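You operate a simulated robot arm through the tools that you are given. There is no shell and no other tool. Be economical: measure what you need, move in short steps, check, and stop when the job is done.

You run a simulated two-armed robot. Do the job below in one go: nothing can be reset, and whatever is moved stays where it is left.

Task
Switch the pad heater off, park its plug in the clip, then tune the roller heater warm at 75 C.
Fine: wait till the tuning ends.

It is judged by the outcome, as a careful person would: the job done as asked, and still so three seconds after it is handed in. It fails if anything else is knocked over, pushed out of place, dropped, spilled or broken.

Robot
Two 7-joint arms with two-finger parallel grippers on one trunk, on a base that drives. Base frame: it is fixed to the floor where the robot stands at the start and does not move with it; the origin is under the middle of the robot, x ahead of it, y to its left, z up. Readings come in mm, rad, newtons and seconds.
The left shoulder is at the start at [50, 168, 1218], the right one opposite. With the tool pointing down near the work surface each hand reaches from about 100 to 660 mm from the robot's upright axis, wherever it stands, measured 20 degrees to its own side. Places, roughly: pad switch [700, 0, 1100]; probe clip [700, 100, 1000]; roller display [600, 200, 1000]; roller down key [600, 300, 900]; roller switch [700, 300, 1100]; roller up key [600, 200, 900]. Payload 1.57 kg a hand.
The TCP of each hand is the grasp point between the finger pads, 30 mm short of the fingertips. In the tool frame z runs along the fingers and y along their closing line. The gripper opens to 80 mm. The fingers are 17 mm wide and 12 mm thick; the gripper's body (40 by 82 mm) begins 80 mm behind the TCP.
Orientation is that of the tool frame in the base frame, as [roll, pitch, yaw] about the fixed x, y, z axes, in that order (R = Rz(yaw) Ry(pitch) Rx(roll)). With the fingers straight down and closing along the base's y, the tool's x points along the base's -x, its y along +y and its z along -z.

Tools
- The arms move only by the tool apply_moves. It takes "left_targets", "right_targets" or both (then of equal length, played together; a hand with none holds still); each is a list of rows, each a list of 6 numbers: the shift along the base's x, y, z in mm, then the turn, a rotation vector about the base's x, y, z in rad. In form: [[tx, ty, tz, rx, ry, rz], ...]. A call has 1 to 10 rows; each row shifts and turns the commanded pose from where the row before left it. "left_fingers" and "right_fingers" are, for a hand that has rows, the finger opening in mm, from 0 to 80, set as the call begins (left out, the last holds). Each row takes 0.2 s and may step no farther than 50 mm and 0.15 rad from the row before; otherwise, or with a gripper value out of range, the whole call is refused. Where a pose cannot be reached the arm comes as near as it can. A force on the tool above 40 N (or 10 N above the force at the start of the call, whichever is more), or a blocked arm, ends the call early, and 0.2 s more pass. Each finger travels about 45 mm/s and halts on what it meets, pressing with about 43 N; the grip force reading is that of the motor and also rises with nothing between the fingers. The clock runs only during rows and for 0.2 s after the last one: add rows that do not move to give the fingers time. It gives the time, the measured TCP pose, the force on the tool (base axes), the opening and the grip force at its end, in the units of the frame above (readings bear some noise), with the torque about the TCP (base axes, N m) and any sound that the robot's microphone picked up.
- Cameras (640 x 400 px; columns grow to the right, rows downward): "scene" is now at [132, 23.2, 1460.7]; the picture's right is [0.25, -0.97, 0.00], its down [-0.23, -0.06, -0.97] and it looks along [0.94, 0.25, -0.23] (base axes); focal length 214 px, centre (320, 200). "left" rides on the left gripper at [72, 6, -122] in its tool frame; the picture's right is [-0.09, 1.00, 0.00], its down [-0.84, -0.08, -0.54] and it looks along [-0.54, -0.05, 0.84] (tool axes); focal length 238 px, centre (320, 200). "right" rides on the right gripper at [72, -7, -122] in its tool frame; the picture's right is [0.09, 1.00, 0.00], its down [-0.84, 0.08, -0.54] and it looks along [-0.54, 0.05, 0.84] (tool axes); focal length 238 px, centre (320, 200). There is no depth. A picture from a camera that has moved, and an enlarged one, comes with that camera's place and axes in the base frame and with its lens.
- snapshot(camera): a new picture of that camera. No time passes.
- raise_lower(by): slides the trunk up (or, below 0, down) by that many mm; the arms and the scene camera ride with it, the base frame stays. It gives what a move gives, with no picture.
- drive_base(legs): drives the robot by 1 to 6 legs, each [ahead, left, turn to the left] in mm, mm and rad, along the robot's own axes; the way and the turn of a leg run together, so that a leg with both is an arc; at most 1500 mm and 3.142 rad a leg. The arms and the cameras ride along, it lands a little off, and it stops where it bumps. It gives what a move gives.
- aim_head(pan, tilt): turns the head with the scene camera to pan (to the left, within 1.396 rad either way) and tilt (down, from -0.506 to 1.204), counted from straight ahead of the robot. It gives what a move gives.
- enlarge(camera, box): a new picture of the part [left, top, right, bottom] of that camera's present view, enlarged. No time passes.
- finish_job(): hands the job in; it is judged then, once.

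Work in short steps. Places have to be worked out from the pictures, the camera data and where the tool is seen: move nearer, look again, correct. Check each grasp and each placing, and mend what went wrong. You have 120 turns and 100 pictures in all, those below and enlarged ones among them. Open the grippers and draw the arms clear of the work before you hand the job in, unless the task says otherwise; then end with one line.

The tools are called after "Request:" as a command line: name --argument value ..., lists and objects as JSON in quotes. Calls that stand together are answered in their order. apply_moves: Moves the arms, as the interface text tells. Its arguments: {"type":"object","properties":{"left_targets":{"type":"array","items":{"type":"array","items":{"type":"number"}}},"left_fingers":{"type":"number"},"right_targets":{"type":"array","items":{"type":"array","items":{"type":"number"}}},"right_fingers":{"type":"number"}},"required":[]} The other tools are called the same way: raise_lower (by) slides the trunk up or down; drive_base (legs) drives the base; aim_head (pan, tilt) turns the head that bears the scene camera; snapshot (camera) takes a picture; enlarge (camera, box) takes an enlarged picture of a part of a camera's view; finish_job () hands the job in.

At the start:

```text
t: 0.0
left_position: [318.2, 261.1, 1304.1]
left_ee_rot: [-3.14, 0.001, 3.14]
left_wrist_force: [-0.2, 0.2, -0.1]
left_wrist_torque: [0.01, 0.02, -0.01]
left_grip_width: 80.1
left_finger_force: 0.1
right_position: [282.7, -27.7, 1422.8]
right_ee_rot: [3.141, 0.0, 3.14]
right_wrist_force: [0.0, -0.1, 0.7]
right_wrist_torque: [0.0, 0.03, -0.02]
right_grip_width: 80.3
right_finger_force: 0.1
trunk travel left (down, up): [-387.0, 56.0]
robot x, y, heading: [-2.6, 1.1, -0.003]
head pan, tilt: [0.257, 0.236]
```

scene: 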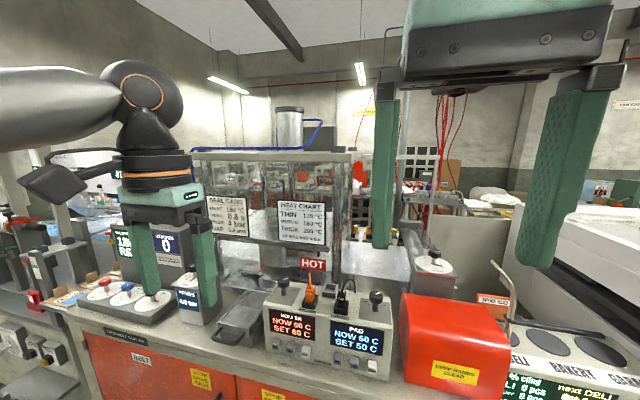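
right: 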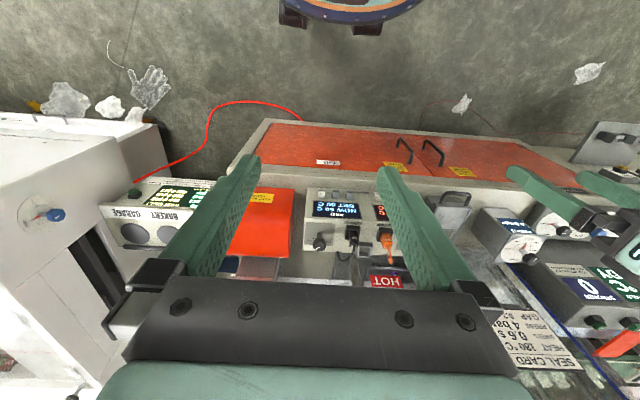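
left: 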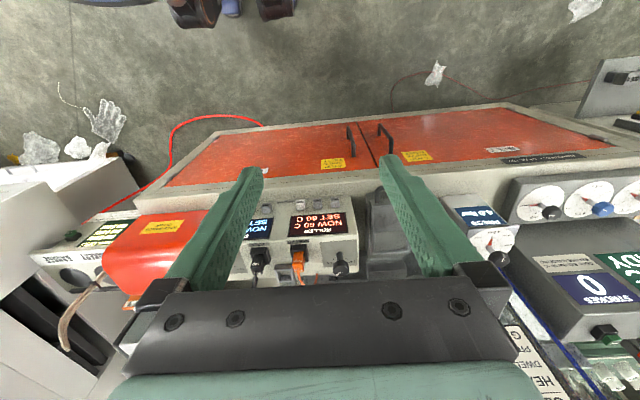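

The controller box with the roller and pad displays is ahead. I'll enlarge it for details.

Request:
enlarge --camera "scene" --box '[240, 250, 420, 390]'

Request:
enlarge --camera "left" --box '[220, 180, 400, 300]'

Request:
enlarge --camera "right" --box '[280, 170, 440, 300]'

```text
2.86 times, centred on (330, 320) of scene
camera zoom: at [132.0, 23.2, 1460.7], right [0.25, -0.97, 0.0], down [-0.23, -0.06, -0.97], along [0.94, 0.25, -0.23], focal length 613 px, centre (291, -143)
```

zoom: 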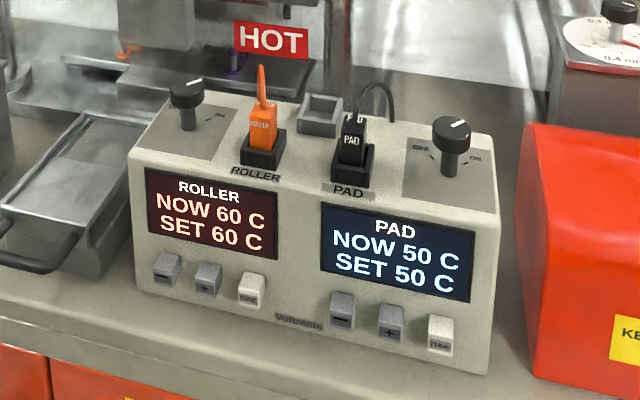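

```text
3.33 times, centred on (310, 240) of left
camera zoom: at [247.0, 267.7, 1426.3], right [0.09, 1.0, 0.0], down [0.84, -0.08, 0.54], along [0.54, -0.05, -0.84], focal length 794 px, centre (353, 67)
```

zoom: 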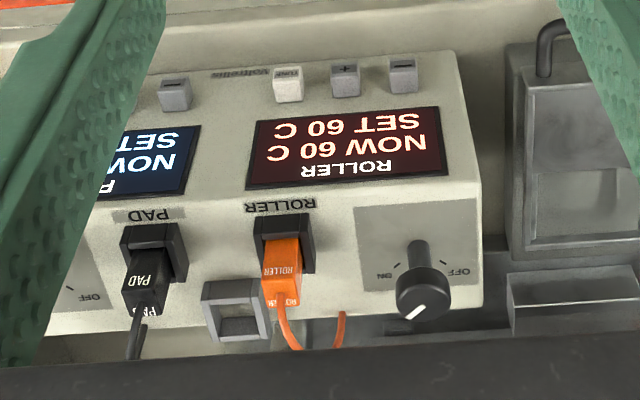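

```text
3.08 times, centred on (360, 235) of right
camera zoom: at [210.5, -35.6, 1544.7], right [-0.09, 1.0, 0.0], down [0.84, 0.07, 0.54], along [0.54, 0.05, -0.84], focal length 733 px, centre (197, 92)
```

zoom: 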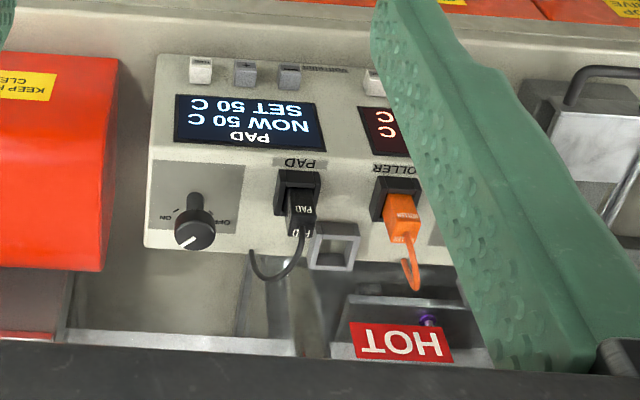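

Pad knob cap is at about [663,3,1070] and the roller knob at [669,277,1056], with the bench edge near x≈515. I'll drive 120 mm ahead for reach.

Request:
drive_base --legs '[[120, 0, 0]]'

Request:
aim_head --pan 0.25 --tilt 0.6

Request:
snapshot --camera "scene"

Request:
snapshot --camera "right"

```text
t: 1.2
left_position: [433.0, 260.5, 1304.0]
left_ee_rot: [-3.14, 0.002, -3.141]
left_wrist_force: [0.9, -0.2, 0.0]
left_wrist_torque: [-0.01, 0.02, -0.01]
left_grip_width: 80.0
left_finger_force: 0.0
right_position: [398.5, -28.6, 1422.2]
right_ee_rot: [3.141, -0.002, -3.141]
right_wrist_force: [0.6, 0.3, -0.5]
right_wrist_torque: [0.02, 0.02, 0.02]
right_grip_width: 79.8
right_finger_force: 0.0
trunk travel left (down, up): [-387.0, 56.0]
robot x, y, heading: [113.1, 1.4, -0.0]
head pan, tilt: [0.257, 0.236]
```

```text
t: 2.1
left_position: [434.2, 260.5, 1303.9]
left_ee_rot: [-3.14, 0.002, -3.139]
left_wrist_force: [0.4, -0.8, 1.0]
left_wrist_torque: [-0.03, 0.02, -0.03]
left_grip_width: 80.0
left_finger_force: 0.1
right_position: [399.1, -28.8, 1422.8]
right_ee_rot: [3.14, 0.001, 3.141]
right_wrist_force: [0.4, -0.9, 0.6]
right_wrist_torque: [0.01, 0.02, 0.03]
right_grip_width: 80.0
right_finger_force: 0.0
trunk travel left (down, up): [-387.0, 56.0]
robot x, y, heading: [115.9, -1.9, 0.005]
head pan, tilt: [0.25, 0.6]
```

```text
93 pictures are left
camera scene: at [242.8, 21.6, 1427.2], right [0.25, -0.97, 0.0], down [-0.55, -0.14, -0.83], along [0.8, 0.2, -0.56], focal length 214 px, centre (320, 200)
```

scene: 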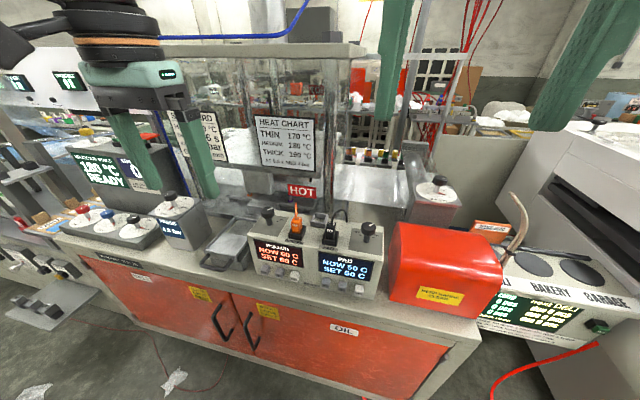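

```text
92 pictures are left
camera right: at [325.9, -35.3, 1544.7], right [-0.09, 1.0, 0.0], down [0.84, 0.08, 0.54], along [0.54, 0.05, -0.84], focal length 238 px, centre (320, 200)
```

right: 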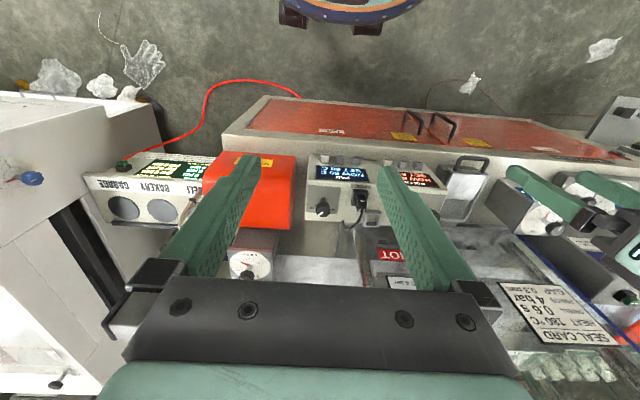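

I'll bring the right hand above the pad knob to look closely.

Request:
apply_moves --right_targets '[[28, 3, -35, 0, 0, 0], [28, 3, -35, 0, 0, 0], [28, 3, -35, 0, 0, 0], [28, 3, -35, 0, 0, 0], [28, 3, -35, 0, 0, 0], [28, 3, -35, 0, 0, 0], [28, 3, -35, 0, 0, 0]]'

Request:
snapshot --camera "right"

Request:
enlarge --camera "scene" --box '[230, 180, 400, 310]'

```text
t: 3.7
left_position: [433.0, 260.6, 1303.9]
left_ee_rot: [-3.141, 0.001, -3.14]
left_wrist_force: [0.0, 1.0, -0.1]
left_wrist_torque: [0.03, -0.01, 0.03]
left_grip_width: 80.2
left_finger_force: 0.0
right_position: [595.8, -11.0, 1175.9]
right_ee_rot: [3.14, -0.001, 3.141]
right_wrist_force: [0.2, 0.3, -0.1]
right_wrist_torque: [0.0, 0.03, 0.04]
right_grip_width: 79.9
right_finger_force: 0.0
trunk travel left (down, up): [-387.0, 56.0]
robot x, y, heading: [115.5, -0.9, 0.002]
head pan, tilt: [0.25, 0.6]
```

```text
91 pictures are left
camera right: at [523.2, -18.6, 1297.9], right [-0.09, 1.0, 0.0], down [0.84, 0.08, 0.54], along [0.54, 0.05, -0.84], focal length 238 px, centre (320, 200)
```

right: 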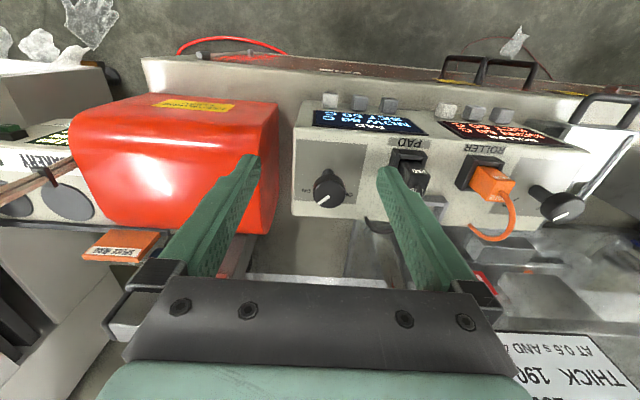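

```text
3.08 times, centred on (315, 245) of scene
camera zoom: at [243.6, 21.6, 1427.1], right [0.25, -0.97, 0.0], down [-0.55, -0.14, -0.82], along [0.8, 0.2, -0.57], focal length 660 px, centre (335, 62)
```

zoom: 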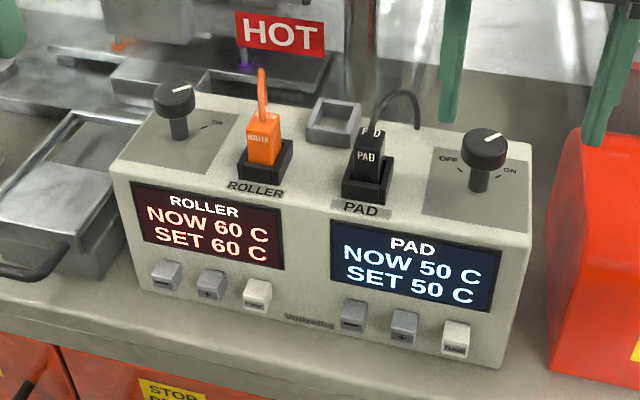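

Request:
enlarge --camera "right" --box '[290, 90, 450, 230]'

Request:
enlarge --camera "right" --box '[440, 120, 600, 250]'

```text
2.86 times, centred on (370, 160) of right
camera zoom: at [523.2, -18.6, 1297.9], right [-0.09, 1.0, 0.0], down [0.84, 0.08, 0.54], along [0.54, 0.05, -0.84], focal length 681 px, centre (177, 314)
```

zoom: 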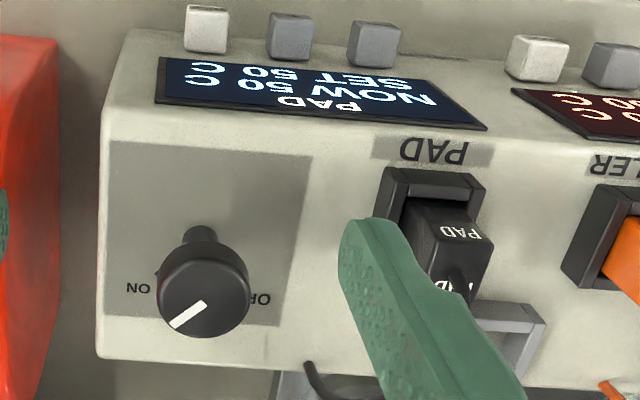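

```text
3.08 times, centred on (520, 185) of right
camera zoom: at [523.2, -18.6, 1297.9], right [-0.09, 1.0, 0.0], down [0.84, 0.08, 0.54], along [0.54, 0.05, -0.84], focal length 733 px, centre (-295, 246)
```

zoom: 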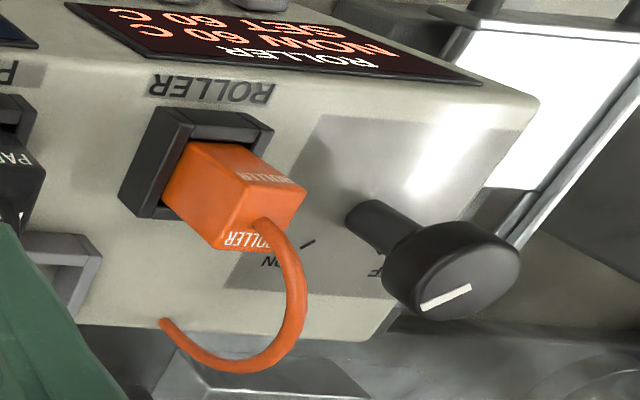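

The pad knob points away and right (ON, about −50°), so OFF needs roughly +100° counter-clockwise. I'll pre-turn the right hand −0.75 rad and centre it above the cap at about [658,4].

Request:
apply_moves --right_targets '[[13, 3, -8, 0, 0, -0.15], [13, 3, -8, 0, 0, -0.15], [12, 3, -8, 0, 0, -0.15], [12, 3, -8, 0, 0, -0.15], [12, 3, -8, 0, 0, -0.15]]' --right_fingers 62

Request:
snapshot --camera "right"

Request:
enlarge --camera "scene" --box '[300, 160, 460, 300]'

```text
t: 4.9
left_position: [432.6, 261.3, 1304.1]
left_ee_rot: [-3.138, 0.0, -3.138]
left_wrist_force: [0.2, 0.3, -0.7]
left_wrist_torque: [0.0, 0.01, -0.04]
left_grip_width: 80.3
left_finger_force: 0.0
right_position: [654.4, 7.9, 1136.3]
right_ee_rot: [3.14, 0.0, 2.39]
right_wrist_force: [0.6, 0.2, 0.1]
right_wrist_torque: [-0.02, 0.01, 0.01]
right_grip_width: 62.0
right_finger_force: 0.1
trunk travel left (down, up): [-387.0, 56.0]
robot x, y, heading: [117.1, 6.4, 0.002]
head pan, tilt: [0.25, 0.6]
```

```text
87 pictures are left
camera right: at [596.6, 51.9, 1258.7], right [0.61, 0.79, 0.0], down [0.66, -0.52, 0.54], along [0.43, -0.33, -0.84], focal length 238 px, centre (320, 200)
```

right: 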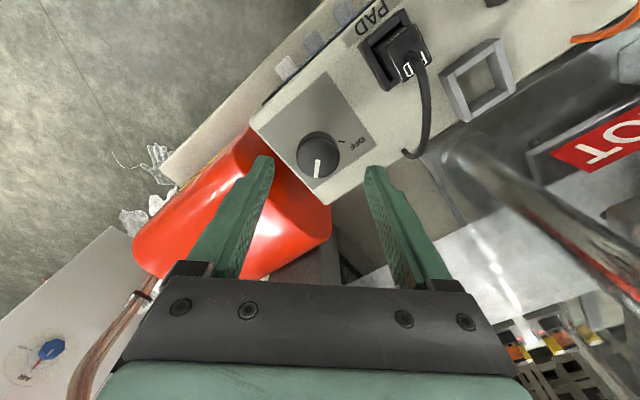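

```text
2.86 times, centred on (380, 230) of scene
camera zoom: at [243.0, 21.9, 1427.1], right [0.25, -0.97, 0.0], down [-0.55, -0.14, -0.82], along [0.8, 0.2, -0.57], focal length 613 px, centre (149, 114)
```

zoom: 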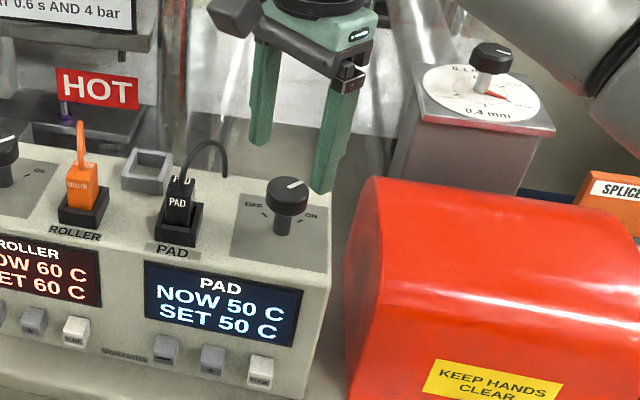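

The knob is at about [656,4]; I'll centre and descend so the pads straddle the cap (TCP z≈1061), then look before closing.

Request:
apply_moves --right_targets '[[2, -4, -25, 0, 0, 0], [0, 0, -25, 0, 0, 0], [0, 0, -25, 0, 0, 0], [0, 0, 0, 0, 0, 0]]'

Request:
snapshot --camera "right"

Request:
enlarge --camera "scene" --box '[300, 160, 460, 300]'

```text
t: 5.9
left_position: [432.9, 260.9, 1303.6]
left_ee_rot: [-3.14, 0.003, -3.14]
left_wrist_force: [-0.2, -0.2, -0.6]
left_wrist_torque: [-0.02, -0.01, 0.0]
left_grip_width: 79.9
left_finger_force: 0.1
right_position: [659.0, 1.9, 1062.5]
right_ee_rot: [3.14, -0.002, 2.392]
right_wrist_force: [-0.4, -0.2, -0.7]
right_wrist_torque: [-0.02, 0.01, -0.01]
right_grip_width: 61.8
right_finger_force: 0.1
trunk travel left (down, up): [-387.0, 56.0]
robot x, y, heading: [115.5, 0.8, 0.003]
head pan, tilt: [0.25, 0.6]
```

```text
85 pictures are left
camera right: at [600.4, 45.6, 1184.4], right [0.61, 0.79, 0.0], down [0.66, -0.51, 0.54], along [0.43, -0.33, -0.84], focal length 238 px, centre (320, 200)
```

right: 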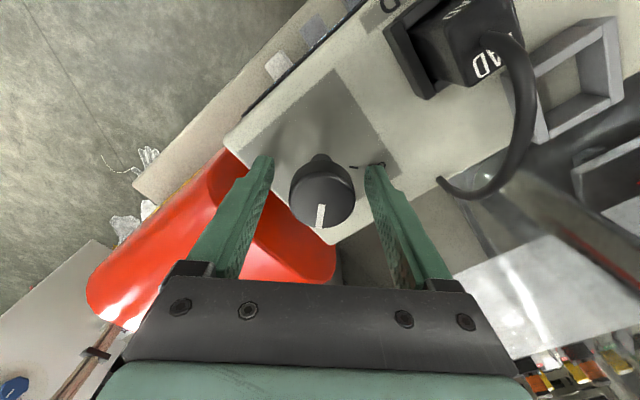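

```text
2.86 times, centred on (380, 230) of scene
camera zoom: at [242.7, 21.7, 1427.2], right [0.25, -0.97, 0.0], down [-0.55, -0.14, -0.83], along [0.8, 0.2, -0.56], focal length 613 px, centre (149, 114)
```

zoom: 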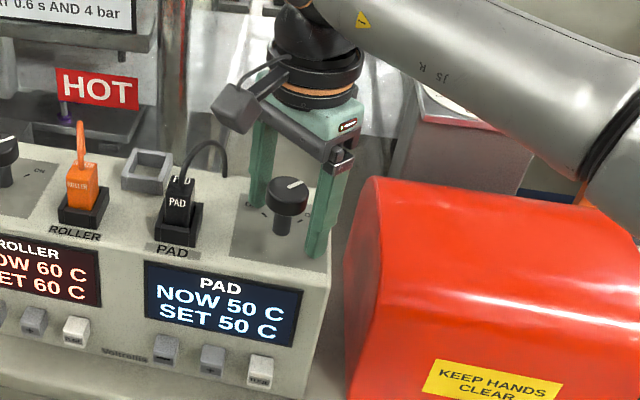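

The cap is centred between the pads. I'll close on it.

Request:
apply_moves --right_targets '[[0, 0, 0, 0, 0, 0], [0, 0, 0, 0, 0, 0], [0, 0, 0, 0, 0, 0], [0, 0, 0, 0, 0, 0]]' --right_fingers 20

```text
t: 6.9
left_position: [434.1, 260.6, 1303.7]
left_ee_rot: [-3.141, 0.001, -3.138]
left_wrist_force: [-0.3, -0.5, 0.6]
left_wrist_torque: [-0.01, 0.03, 0.01]
left_grip_width: 79.6
left_finger_force: 0.1
right_position: [658.0, 1.7, 1063.2]
right_ee_rot: [3.139, 0.002, 2.392]
right_wrist_force: [3.2, 1.7, -0.1]
right_wrist_torque: [-0.01, 0.01, -0.01]
right_grip_width: 35.4
right_finger_force: 35.4
trunk travel left (down, up): [-387.0, 56.0]
robot x, y, heading: [116.2, -2.4, 0.004]
head pan, tilt: [0.25, 0.6]
```

Gripped at 35.4 mm. I'll turn counter-clockwise 0.9 rad and check.

Request:
apply_moves --right_targets '[[0, 0, 0, 0, 0, 0.15], [0, 0, 0, 0, 0, 0.15], [0, 0, 0, 0, 0, 0.15], [0, 0, 0, 0, 0, 0.15], [0, 0, 0, 0, 0, 0.15], [0, 0, 0, 0, 0, 0.15]]'

Request:
snapshot --camera "scene"

Request:
snapshot --camera "right"

```text
t: 8.3
left_position: [434.1, 262.0, 1304.0]
left_ee_rot: [-3.14, 0.002, -3.139]
left_wrist_force: [0.0, -0.1, 0.1]
left_wrist_torque: [-0.01, 0.03, 0.02]
left_grip_width: 80.1
left_finger_force: 0.1
right_position: [659.7, 5.4, 1062.1]
right_ee_rot: [3.138, 0.0, -2.988]
right_wrist_force: [11.7, 8.7, 7.3]
right_wrist_torque: [0.16, 0.79, -0.05]
right_grip_width: 35.2
right_finger_force: 42.2
trunk travel left (down, up): [-387.0, 56.0]
robot x, y, heading: [114.0, 0.8, 0.001]
head pan, tilt: [0.25, 0.6]
```

```text
83 pictures are left
camera scene: at [244.0, 22.9, 1427.1], right [0.25, -0.97, 0.0], down [-0.55, -0.14, -0.82], along [0.8, 0.2, -0.57], focal length 214 px, centre (320, 200)
```

scene: 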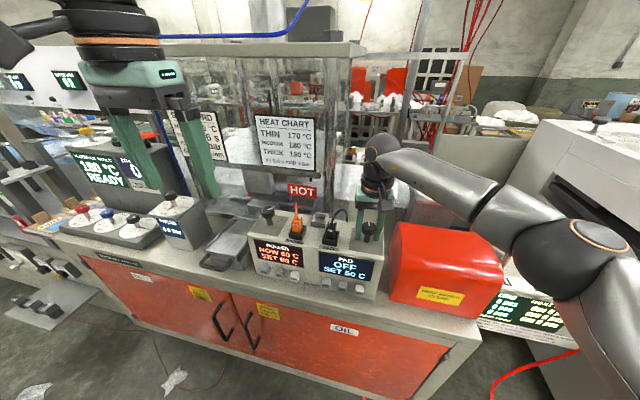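

```text
82 pictures are left
camera right: at [589.0, -13.1, 1184.3], right [-0.24, 0.97, 0.0], down [0.81, 0.2, 0.54], along [0.53, 0.13, -0.84], focal length 238 px, centre (320, 200)
```

right: 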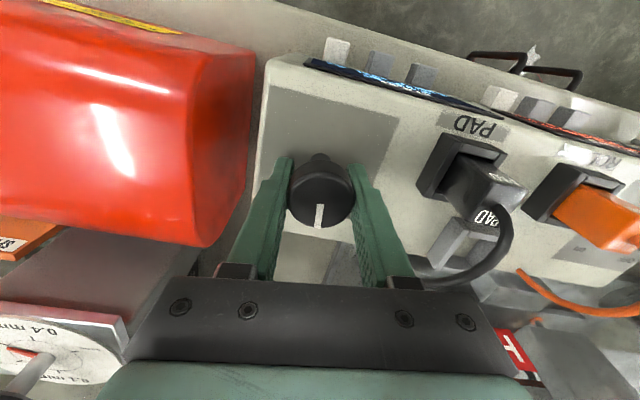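

The display reads PAD OFF. I'll continue to the OFF mark for a full detent (~0.6 rad more).

Request:
apply_moves --right_targets '[[-1, -0.5, 0, 0, 0, 0.15], [-1, -0.5, 0, 0, 0, 0.15], [0, 0, 0, 0, 0, 0.15], [0, 0, 0, 0, 0, 0.15]]'

Request:
snapshot --camera "right"

```text
t: 9.3
left_position: [434.4, 261.1, 1303.9]
left_ee_rot: [-3.14, 0.0, -3.14]
left_wrist_force: [0.8, -0.3, -0.1]
left_wrist_torque: [0.05, 0.02, 0.0]
left_grip_width: 79.9
left_finger_force: 0.0
right_position: [658.4, 5.7, 1061.6]
right_ee_rot: [3.129, 0.021, -2.401]
right_wrist_force: [5.5, 7.5, -4.2]
right_wrist_torque: [0.16, -0.75, 0.0]
right_grip_width: 35.3
right_finger_force: 42.0
right hand out of reach, approached as far as the arm can: row 4
trunk travel left (down, up): [-387.0, 56.0]
robot x, y, heading: [117.6, 0.4, 0.007]
head pan, tilt: [0.25, 0.6]
stopped in row 4 (right hand): the force on the tool passed its limit at 47 N (the readings are from after the stop); the commanded pose is now the measured one
```

```text
81 pictures are left
camera right: at [607.7, -51.0, 1182.4], right [-0.74, 0.67, 0.01], down [0.56, 0.61, 0.56], along [0.37, 0.42, -0.83], focal length 238 px, centre (320, 200)
```

right: 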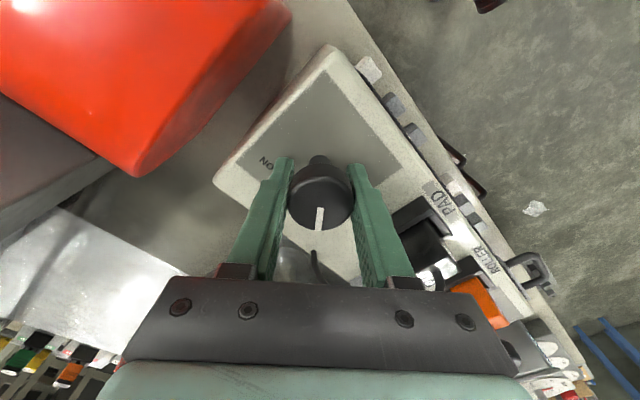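

Pointer is at about +47°, at the OFF mark. Release and rise, turning the hand back.

Request:
apply_moves --right_targets '[[0, 0, 0, 0, 0, 0], [0, 0, 0, 0, 0, 0], [0, 0, 20, 0, 0, 0], [0, 0, 30, 0, 0, 0], [0, 0, 30, 0, 0, -0.15], [0, 0, 0, 0, 0, -0.15], [0, 0, 0, 0, 0, -0.15], [-15, 0, 0, 0, 0, -0.15], [-15, 0, 0, 0, 0, -0.14]]' --right_fingers 62

Request:
snapshot --camera "right"

Request:
enlarge --camera "scene" --box '[230, 180, 400, 310]'

```text
t: 11.3
left_position: [433.2, 261.3, 1304.2]
left_ee_rot: [3.14, 0.003, -3.137]
left_wrist_force: [-0.1, 0.0, 0.3]
left_wrist_torque: [-0.01, 0.02, -0.01]
left_grip_width: 80.0
left_finger_force: 0.0
right_position: [624.2, 3.2, 1120.4]
right_ee_rot: [3.129, 0.017, 3.139]
right_wrist_force: [-0.7, -0.1, 0.6]
right_wrist_torque: [0.0, 0.01, -0.02]
right_grip_width: 61.9
right_finger_force: 0.0
right hand out of reach, approached as far as the arm can: row 4
trunk travel left (down, up): [-387.0, 56.0]
robot x, y, heading: [120.0, 0.5, 0.006]
head pan, tilt: [0.25, 0.6]
```

```text
80 pictures are left
camera right: at [549.9, -5.5, 1242.2], right [-0.09, 1.0, 0.01], down [0.83, 0.07, 0.56], along [0.55, 0.06, -0.83], focal length 238 px, centre (320, 200)
```

right: 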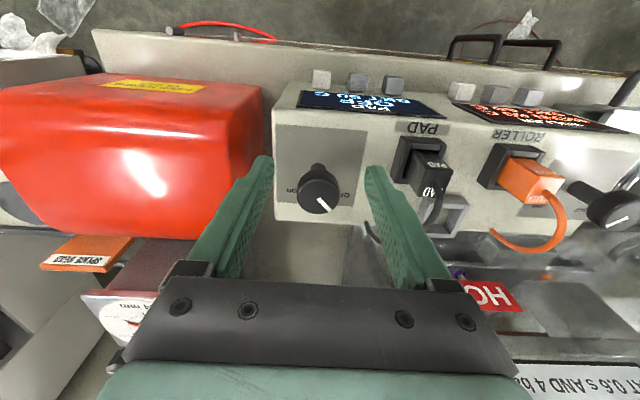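

```text
3.08 times, centred on (315, 245) of scene
camera zoom: at [242.7, 21.7, 1427.2], right [0.25, -0.97, 0.0], down [-0.55, -0.14, -0.83], along [0.8, 0.21, -0.56], focal length 660 px, centre (335, 62)
```

zoom: 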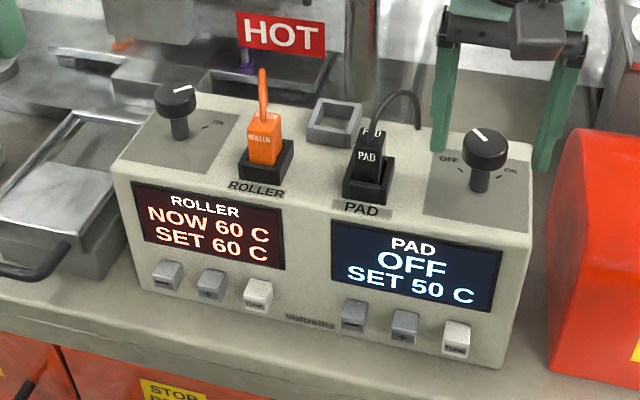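

Pad is OFF and clear. Next I'll move the right hand above the black PAD plug to measure it and the clip.

Request:
apply_moves --right_targets '[[-8, 0, 40, 0, 0.017, 0], [-8, 30, 20, 0, 0, 0], [-8, 32, 0, 0, 0, 0], [0, 32, 0, 0, 0, 0]]' --right_fingers 80

Request:
snapshot --camera "right"

Request:
enlarge --camera "right" --box '[250, 100, 410, 240]'

Request:
enlarge --camera "scene" --box '[280, 190, 380, 270]'

```text
t: 12.3
left_position: [432.1, 262.7, 1304.3]
left_ee_rot: [-3.141, 0.002, -3.138]
left_wrist_force: [-0.3, -0.5, -0.4]
left_wrist_torque: [-0.05, -0.01, 0.02]
left_grip_width: 79.9
left_finger_force: 0.1
right_position: [600.8, 99.1, 1184.1]
right_ee_rot: [3.131, 0.002, 3.14]
right_wrist_force: [0.2, 0.6, 0.4]
right_wrist_torque: [-0.02, -0.01, 0.01]
right_grip_width: 79.9
right_finger_force: 0.1
trunk travel left (down, up): [-387.0, 56.0]
robot x, y, heading: [118.5, 0.4, 0.001]
head pan, tilt: [0.25, 0.6]
```

```text
78 pictures are left
camera right: at [528.0, 90.8, 1305.9], right [-0.09, 1.0, 0.01], down [0.84, 0.07, 0.54], along [0.54, 0.06, -0.84], focal length 238 px, centre (320, 200)
```

right: 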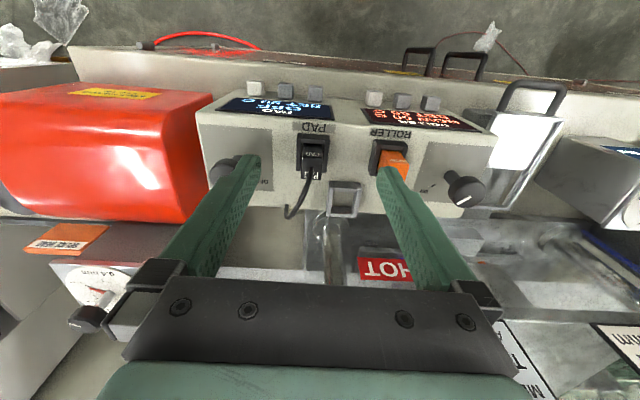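

```text
2.86 times, centred on (330, 170) of right
camera zoom: at [528.0, 90.8, 1305.9], right [-0.09, 1.0, 0.01], down [0.84, 0.07, 0.54], along [0.54, 0.06, -0.84], focal length 681 px, centre (291, 286)
```

zoom: 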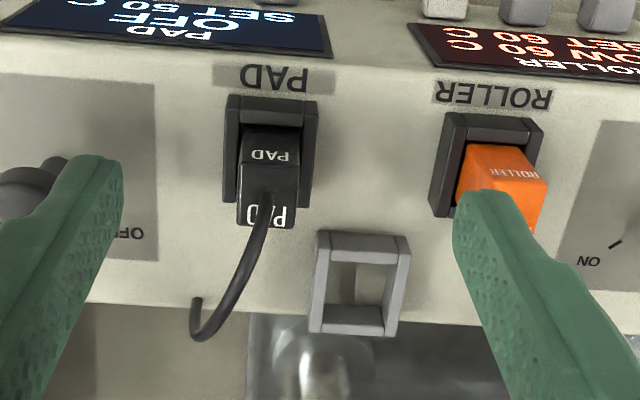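

```text
5.00 times, centred on (330, 230) of scene
camera zoom: at [242.6, 23.3, 1427.2], right [0.25, -0.97, 0.0], down [-0.55, -0.14, -0.83], along [0.8, 0.2, -0.56], focal length 1072 px, centre (270, 50)
```

zoom: 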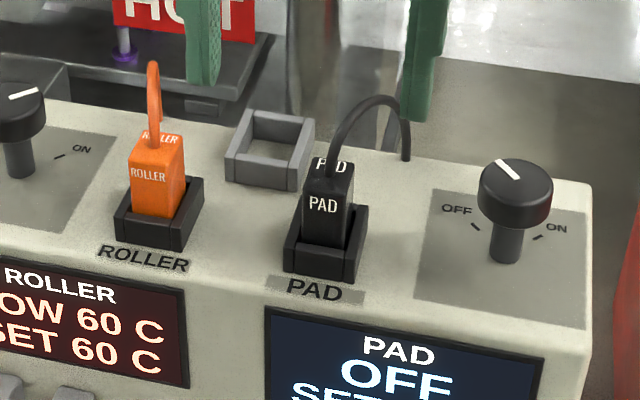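

Plug top is around [635,94,1083] (about 20×22 mm) with the socket top at ~1058, so I must grip with the fingertips. The clip ring is near [685,135,1058]. I'll go above the plug with narrower fingers and check.

Request:
apply_moves --right_targets '[[17, -2, -30, 0, 0, 0], [17, -3, -30, 0, 0, 0], [0, 0, 0, 0, 0, 0]]' --right_fingers 44

Request:
enlarge --camera "right" --box '[220, 80, 440, 260]'

Request:
enlarge --camera "scene" --box '[280, 170, 380, 270]'

```text
t: 13.1
left_position: [433.5, 262.2, 1303.6]
left_ee_rot: [-3.139, 0.003, -3.138]
left_wrist_force: [0.1, 0.3, 0.5]
left_wrist_torque: [-0.02, 0.05, 0.0]
left_grip_width: 79.9
left_finger_force: 0.1
right_position: [634.2, 90.2, 1121.6]
right_ee_rot: [3.127, 0.003, 3.139]
right_wrist_force: [0.6, 0.6, 0.1]
right_wrist_torque: [0.02, -0.01, 0.0]
right_grip_width: 43.7
right_finger_force: 0.1
right hand out of reach, approached as far as the arm can: row 2
trunk travel left (down, up): [-387.0, 56.0]
robot x, y, heading: [116.7, 2.1, 0.002]
head pan, tilt: [0.25, 0.6]
```

```text
2.22 times, centred on (330, 170) of right
camera zoom: at [561.5, 81.6, 1243.6], right [-0.09, 1.0, 0.01], down [0.84, 0.07, 0.55], along [0.54, 0.06, -0.84], focal length 530 px, centre (298, 267)
```

zoom: 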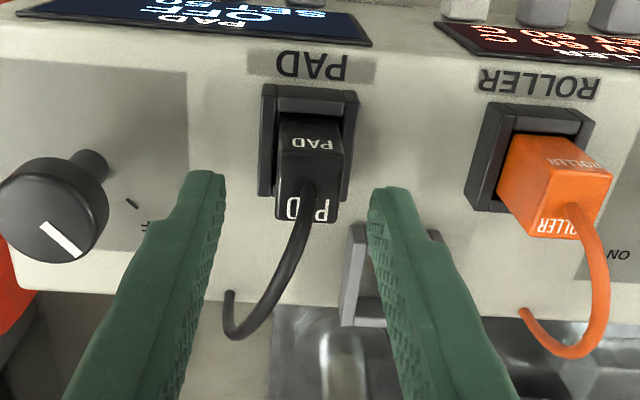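

```text
4.00 times, centred on (330, 220) of scene
camera zoom: at [242.7, 22.1, 1427.2], right [0.25, -0.97, 0.0], down [-0.55, -0.14, -0.83], along [0.8, 0.21, -0.56], focal length 858 px, centre (280, 120)
```

zoom: 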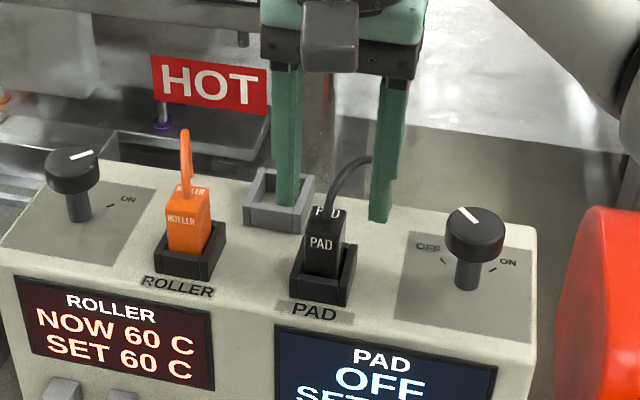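

The right wrist is near its limit here, so the left hand suits the plug better. I'll withdraw the right hand up and to the right, and bring the left in over the plug.

Request:
apply_moves --right_targets '[[0, 0, 40, 0, 0, 0], [-20, -20, 40, 0, 0, 0], [-40, -25, 10, 0, 0, 0], [-40, -28, 0, 0, 0, 0], [-40, -28, 0, 0, 0, 0], [-40, -28, 0, 0, 0, 0], [-40, -28, 0, 0, 0, 0]]'

Request:
apply_moves --left_targets '[[35, -24, -15, 0, 0, 0], [35, -24, -15, 0, 0, 0], [35, -24, -20, 0, 0, 0], [35, -24, -20, 0, 0, 0], [35, -24, -20, 0, 0, 0], [20, -24, -30, 0, 0, 0], [8, -24, -30, 0, 0, 0]]' --left_fingers 44

Request:
snapshot --camera "left"

Request:
snapshot --camera "scene"

```text
t: 14.7
left_position: [433.0, 261.2, 1305.4]
left_ee_rot: [-3.142, 0.004, -3.136]
left_wrist_force: [0.7, 0.1, -0.5]
left_wrist_torque: [-0.01, -0.02, 0.0]
left_grip_width: 79.9
left_finger_force: 0.1
right_position: [411.2, -72.0, 1201.8]
right_ee_rot: [3.132, 0.002, 3.137]
right_wrist_force: [0.8, -0.2, 0.9]
right_wrist_torque: [0.01, -0.04, -0.01]
right_grip_width: 44.0
right_finger_force: 0.1
right hand out of reach, approached as far as the arm can: row 1
trunk travel left (down, up): [-387.0, 56.0]
robot x, y, heading: [116.3, 4.3, -0.005]
head pan, tilt: [0.25, 0.6]
```

```text
t: 16.3
left_position: [579.2, 168.7, 1188.7]
left_ee_rot: [-3.14, 0.004, -3.139]
left_wrist_force: [-0.5, 0.2, 0.1]
left_wrist_torque: [0.05, 0.01, 0.01]
left_grip_width: 43.9
left_finger_force: 0.0
left hand out of reach, approached as far as the arm can: row 4, 5, 6, 7
right_position: [411.5, -71.3, 1201.5]
right_ee_rot: [3.129, 0.001, 3.14]
right_wrist_force: [-0.3, -0.3, 0.1]
right_wrist_torque: [0.0, -0.06, 0.02]
right_grip_width: 44.0
right_finger_force: 0.0
trunk travel left (down, up): [-387.0, 56.0]
robot x, y, heading: [113.9, 0.3, 0.0]
head pan, tilt: [0.25, 0.6]
```

```text
73 pictures are left
camera left: at [507.2, 174.8, 1311.3], right [0.09, 1.0, 0.0], down [0.83, -0.07, 0.55], along [0.54, -0.05, -0.84], focal length 238 px, centre (320, 200)
```

left: 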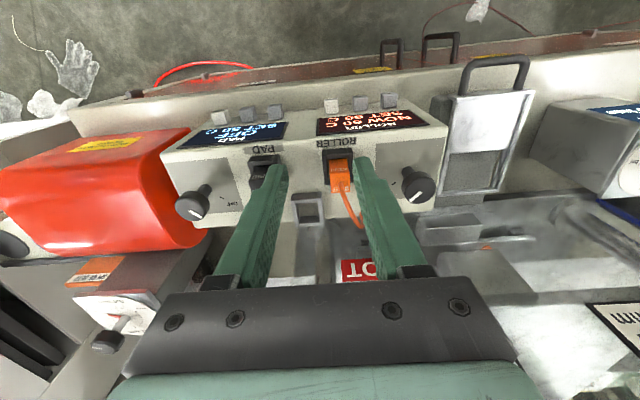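

```text
72 pictures are left
camera scene: at [242.1, 21.6, 1427.3], right [0.25, -0.97, 0.0], down [-0.55, -0.14, -0.83], along [0.8, 0.21, -0.56], focal length 214 px, centre (320, 200)
```

scene: 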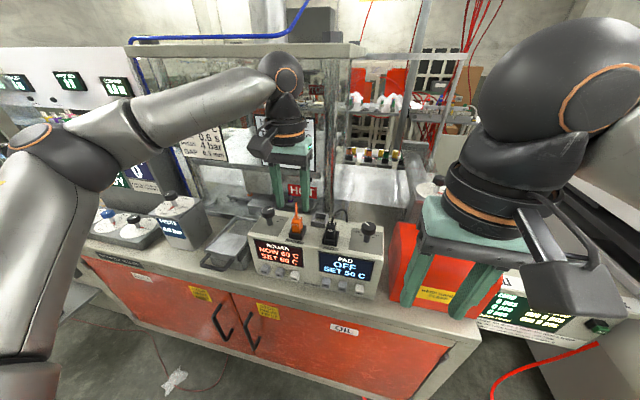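

The left wrist runs out of range here; sliding the base 100 mm to the right puts the plug in the left arm's natural zone. I'll lift the right hand first, then slide.

Request:
apply_moves --right_targets '[[-30, -5, 30, 0, 0, 0], [-30, -5, 30, 0, 0, 0], [-20, -5, 30, 0, 0, 0]]'

Request:
drive_base --legs '[[0, -100, 0]]'

Request:
snapshot --camera "left"

```text
t: 17.1
left_position: [579.5, 167.1, 1188.7]
left_ee_rot: [-3.141, 0.005, -3.14]
left_wrist_force: [0.3, -0.6, -0.9]
left_wrist_torque: [0.01, -0.01, 0.01]
left_grip_width: 43.9
left_finger_force: 0.0
right_position: [345.4, -85.7, 1273.5]
right_ee_rot: [-3.137, 0.013, 3.137]
right_wrist_force: [5.9, 5.0, -8.2]
right_wrist_torque: [-0.48, -0.1, -0.33]
right_grip_width: 44.4
right_finger_force: 0.1
trunk travel left (down, up): [-387.0, 56.0]
robot x, y, heading: [114.9, -1.4, 0.002]
head pan, tilt: [0.25, 0.6]
stopped in row 3 (right hand): the force on the tool passed its limit at 102 N (the readings are from after the stop); the commanded pose is now the measured one
```

```text
t: 18.6
left_position: [579.8, 65.2, 1189.0]
left_ee_rot: [-3.14, 0.005, 3.14]
left_wrist_force: [0.2, -0.6, 0.6]
left_wrist_torque: [0.0, 0.0, -0.01]
left_grip_width: 43.9
left_finger_force: 0.0
right_position: [344.9, -188.5, 1272.7]
right_ee_rot: [-3.14, 0.014, 3.138]
right_wrist_force: [10.2, 2.8, -13.9]
right_wrist_torque: [-0.02, 0.16, 0.0]
right_grip_width: 44.2
right_finger_force: 0.1
trunk travel left (down, up): [-387.0, 56.0]
robot x, y, heading: [118.5, -96.4, -0.004]
head pan, tilt: [0.25, 0.6]
```

```text
71 pictures are left
camera left: at [508.6, 72.6, 1311.2], right [0.09, 1.0, 0.0], down [0.83, -0.08, 0.55], along [0.54, -0.05, -0.84], focal length 238 px, centre (320, 200)
```

left: 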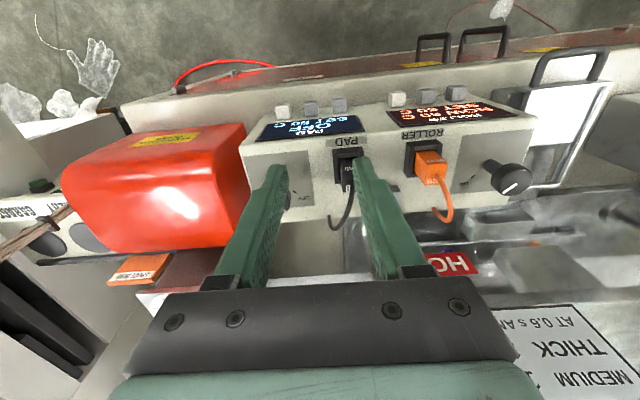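

The right hand bumped (probably its own body/head); I'll ease it forward and outward to unload it.

Request:
apply_moves --right_targets '[[25, -15, -10, 0, 0, 0], [15, -30, 0, 0, 0, 0], [0, -30, 0, 0, 0, 0]]'

Request:
snapshot --camera "scene"

```text
t: 19.4
left_position: [578.9, 65.3, 1190.0]
left_ee_rot: [-3.139, 0.003, 3.139]
left_wrist_force: [-0.7, -0.5, 0.9]
left_wrist_torque: [0.0, -0.01, -0.07]
left_grip_width: 43.8
left_finger_force: 0.1
right_position: [384.9, -266.2, 1262.6]
right_ee_rot: [-3.139, 0.012, 3.138]
right_wrist_force: [1.2, 0.0, 0.0]
right_wrist_torque: [-0.03, -0.01, -0.04]
right_grip_width: 44.2
right_finger_force: 0.1
trunk travel left (down, up): [-387.0, 56.0]
robot x, y, heading: [114.7, -101.1, -0.002]
head pan, tilt: [0.25, 0.6]
```

```text
70 pictures are left
camera scene: at [242.8, -80.1, 1427.2], right [0.25, -0.97, 0.0], down [-0.55, -0.14, -0.83], along [0.8, 0.2, -0.56], focal length 214 px, centre (320, 200)
```

scene: 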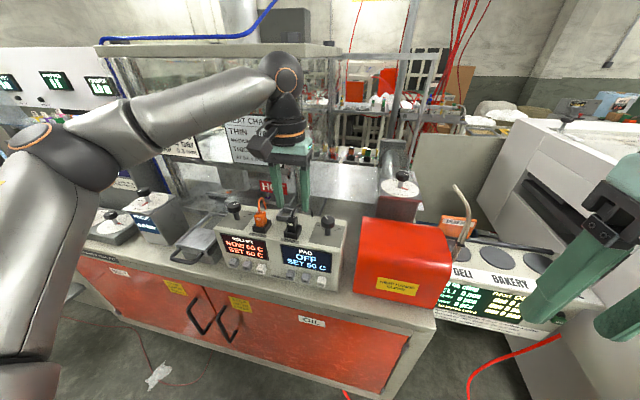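

Test a small left move toward the plug to see where it goes.

Request:
apply_moves --left_targets '[[20, 10, -5, 0, 0, 0], [20, 10, -10, 0, 0, 0]]'

```text
t: 20.0
left_position: [606.9, 85.8, 1176.1]
left_ee_rot: [-3.135, 0.005, 3.139]
left_wrist_force: [0.0, 0.5, 0.1]
left_wrist_torque: [-0.01, 0.01, 0.01]
left_grip_width: 44.1
left_finger_force: 0.1
left hand out of reach, approached as far as the arm can: row 1, 2
right_position: [386.4, -263.5, 1263.4]
right_ee_rot: [-3.139, 0.013, 3.138]
right_wrist_force: [-0.4, -0.1, -0.2]
right_wrist_torque: [-0.01, 0.0, 0.0]
right_grip_width: 44.1
right_finger_force: 0.1
trunk travel left (down, up): [-387.0, 56.0]
robot x, y, heading: [115.0, -99.5, -0.003]
head pan, tilt: [0.25, 0.6]
```

The left arm is at a joint limit, probably because the hand is high relative to the shoulder; I'll raise the trunk 50 mm, then come down and forward.

Request:
raise_lower --by 50

Request:
apply_moves --left_targets '[[0, 0, -40, 0, 0, 0], [5, 2, -25, 0, 0, 0], [10, 2, -10, 0, 0, 0], [0, 0, 0, 0, 0, 0]]'

```text
t: 20.9
left_position: [605.6, 84.9, 1226.8]
left_ee_rot: [-3.137, 0.005, 3.141]
left_wrist_force: [0.5, 0.6, -0.9]
left_wrist_torque: [-0.04, 0.02, 0.01]
left_grip_width: 44.1
left_finger_force: 0.1
right_position: [386.5, -264.4, 1313.2]
right_ee_rot: [-3.138, 0.012, 3.138]
right_wrist_force: [0.5, -0.2, 0.9]
right_wrist_torque: [-0.01, 0.02, -0.03]
right_grip_width: 44.0
right_finger_force: 0.0
trunk travel left (down, up): [-437.0, 6.0]
robot x, y, heading: [112.0, -97.7, -0.005]
head pan, tilt: [0.25, 0.6]
```

```text
t: 21.9
left_position: [620.3, 90.2, 1152.7]
left_ee_rot: [-3.137, 0.005, 3.139]
left_wrist_force: [-0.3, 0.0, 0.3]
left_wrist_torque: [-0.02, -0.01, -0.01]
left_grip_width: 44.0
left_finger_force: 0.0
right_position: [385.3, -264.3, 1313.0]
right_ee_rot: [-3.138, 0.012, 3.138]
right_wrist_force: [1.2, 0.0, -0.4]
right_wrist_torque: [-0.03, -0.01, 0.0]
right_grip_width: 44.1
right_finger_force: 0.1
trunk travel left (down, up): [-437.0, 6.0]
robot x, y, heading: [113.7, -100.8, -0.003]
head pan, tilt: [0.25, 0.6]
```

Reachable now. I'll continue above the plug, down to z≈1125.

Request:
apply_moves --left_targets '[[8, 2, -14, 0, 0, 0], [9, 2, -13, 0, 0, 0], [0, 0, 0, 0, 0, 0]]'

Request:
enlarge --camera "left" --box '[220, 80, 440, 260]'

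Request:
enlarge --camera "scene" --box '[230, 160, 360, 280]'

```text
t: 22.7
left_position: [628.7, 99.6, 1124.7]
left_ee_rot: [-3.137, 0.006, -3.141]
left_wrist_force: [0.2, -0.1, -0.3]
left_wrist_torque: [-0.02, 0.04, -0.02]
left_grip_width: 43.8
left_finger_force: 0.0
left hand out of reach, approached as far as the arm can: row 1, 2
right_position: [384.4, -264.4, 1313.3]
right_ee_rot: [-3.139, 0.012, 3.137]
right_wrist_force: [0.3, -0.4, 0.0]
right_wrist_torque: [-0.04, 0.0, 0.01]
right_grip_width: 44.1
right_finger_force: 0.0
trunk travel left (down, up): [-437.0, 6.0]
robot x, y, heading: [118.5, -99.7, -0.001]
head pan, tilt: [0.25, 0.6]
```

```text
2.22 times, centred on (330, 170) of left
camera zoom: at [556.8, 107.6, 1246.8], right [0.09, 1.0, 0.0], down [0.83, -0.08, 0.55], along [0.54, -0.05, -0.84], focal length 530 px, centre (298, 267)
```

zoom: 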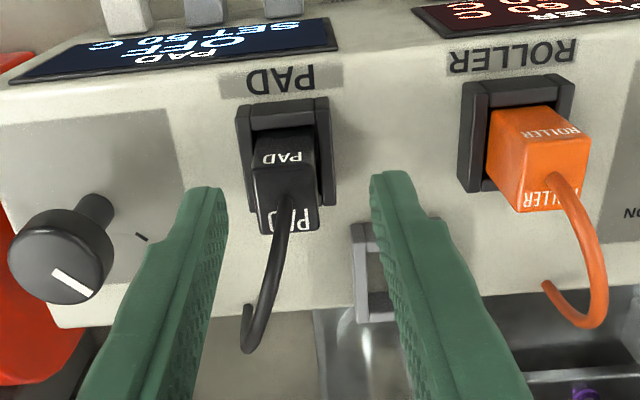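

```text
3.33 times, centred on (295, 220) of scene
camera zoom: at [243.0, -79.4, 1477.2], right [0.25, -0.97, 0.0], down [-0.55, -0.14, -0.83], along [0.8, 0.2, -0.56], focal length 715 px, centre (403, 133)
```

zoom: 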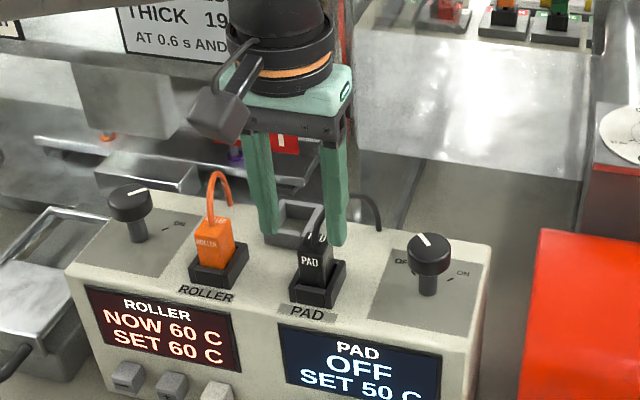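

The limit looks like wrist yaw (mirror of the right arm's). I'll back the left hand off up and rearward, slide the base back left, and turn it 0.35 rad to the right so the wrist has room.

Request:
apply_moves --left_targets '[[0, 0, 40, 0, 0, 0], [-30, 10, 30, 0, 0, 0], [-40, 20, 20, 0, 0, 0], [-40, 20, 10, 0, 0, 0]]'

Request:
drive_base --legs '[[0, 90, 0], [0, 0, -0.35]]'

Request:
aim_head --pan 0.5 --tilt 0.65

Request:
snapshot --camera "scene"

```text
t: 23.7
left_position: [515.6, 149.9, 1224.5]
left_ee_rot: [-3.138, 0.005, -3.142]
left_wrist_force: [-0.5, -0.3, -0.5]
left_wrist_torque: [0.0, -0.04, 0.02]
left_grip_width: 44.1
left_finger_force: 0.1
right_position: [384.1, -263.3, 1313.9]
right_ee_rot: [-3.138, 0.012, 3.138]
right_wrist_force: [-0.2, 0.0, 0.3]
right_wrist_torque: [-0.01, 0.0, -0.05]
right_grip_width: 44.0
right_finger_force: 0.0
trunk travel left (down, up): [-437.0, 6.0]
robot x, y, heading: [117.0, -98.3, -0.004]
head pan, tilt: [0.25, 0.6]
```

```text
t: 26.3
left_position: [580.0, 84.6, 1225.2]
left_ee_rot: [-3.139, 0.005, 2.785]
left_wrist_force: [-0.7, -0.5, 0.2]
left_wrist_torque: [0.01, 0.04, 0.0]
left_grip_width: 44.0
left_finger_force: 0.1
right_position: [310.6, -257.6, 1312.9]
right_ee_rot: [-3.137, 0.011, 2.78]
right_wrist_force: [-0.6, 0.4, -0.2]
right_wrist_torque: [-0.01, -0.04, 0.01]
right_grip_width: 43.7
right_finger_force: 0.0
trunk travel left (down, up): [-437.0, 6.0]
robot x, y, heading: [115.7, -5.6, -0.361]
head pan, tilt: [0.25, 0.6]
```

```text
t: 27.1
left_position: [579.7, 84.2, 1223.6]
left_ee_rot: [-3.138, 0.006, 2.785]
left_wrist_force: [-0.1, -1.1, 0.2]
left_wrist_torque: [-0.02, -0.03, -0.02]
left_grip_width: 44.0
left_finger_force: 0.1
right_position: [311.7, -256.7, 1313.4]
right_ee_rot: [-3.14, 0.012, 2.779]
right_wrist_force: [0.6, -0.2, -0.3]
right_wrist_torque: [0.0, -0.03, 0.0]
right_grip_width: 43.8
right_finger_force: 0.0
trunk travel left (down, up): [-437.0, 6.0]
robot x, y, heading: [117.5, -8.6, -0.357]
head pan, tilt: [0.499, 0.649]
```

```text
67 pictures are left
camera scene: at [241.0, -11.8, 1472.9], right [0.14, -0.99, 0.0], down [-0.6, -0.08, -0.8], along [0.79, 0.11, -0.6], focal length 214 px, centre (320, 200)
```

scene: 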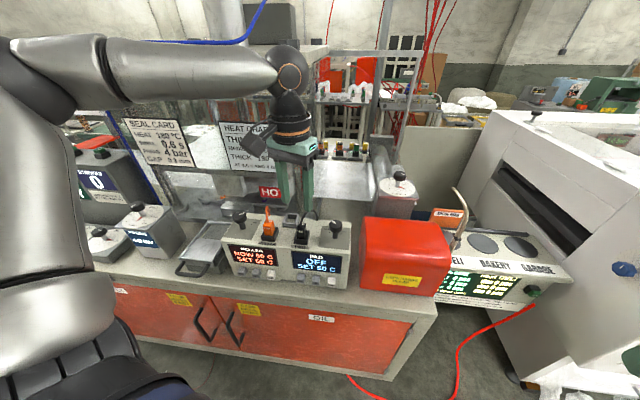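

Now I'll un-rotate the left tool to yaw 0 and move above the plug.

Request:
apply_moves --left_targets '[[15, 3, -15, 0, 0, 0.12], [15, 3, -25, 0, 0, 0.12], [15, 3, -30, 0, 0, 0.117], [12, 0, -25, 0, 0, 0], [0, 0, 0, 0, 0, 0]]'

Request:
enlarge --camera "left" --box '[220, 80, 440, 260]'

```text
t: 28.3
left_position: [635.2, 94.7, 1130.4]
left_ee_rot: [-3.138, 0.005, -3.141]
left_wrist_force: [0.5, 0.1, 0.1]
left_wrist_torque: [0.01, -0.02, 0.01]
left_grip_width: 43.9
left_finger_force: 0.1
right_position: [311.0, -257.0, 1313.3]
right_ee_rot: [-3.138, 0.012, 2.78]
right_wrist_force: [0.6, -0.3, 0.1]
right_wrist_torque: [-0.02, 0.01, -0.02]
right_grip_width: 44.0
right_finger_force: 0.0
trunk travel left (down, up): [-437.0, 6.0]
robot x, y, heading: [115.4, -9.1, -0.355]
head pan, tilt: [0.499, 0.649]
```

```text
2.22 times, centred on (330, 170) of left
camera zoom: at [564.9, 102.0, 1251.0], right [0.09, 1.0, 0.0], down [0.83, -0.08, 0.55], along [0.54, -0.05, -0.84], focal length 530 px, centre (298, 267)
```

zoom: 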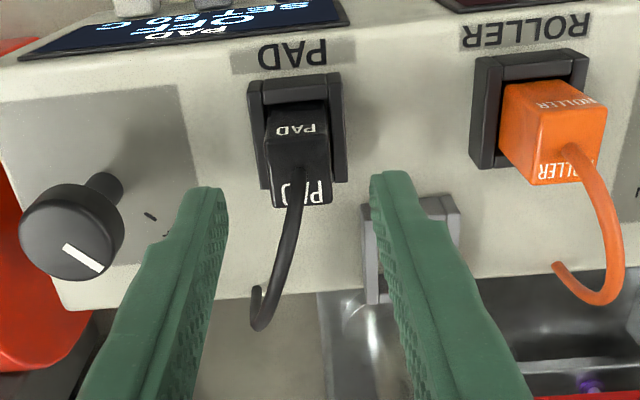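

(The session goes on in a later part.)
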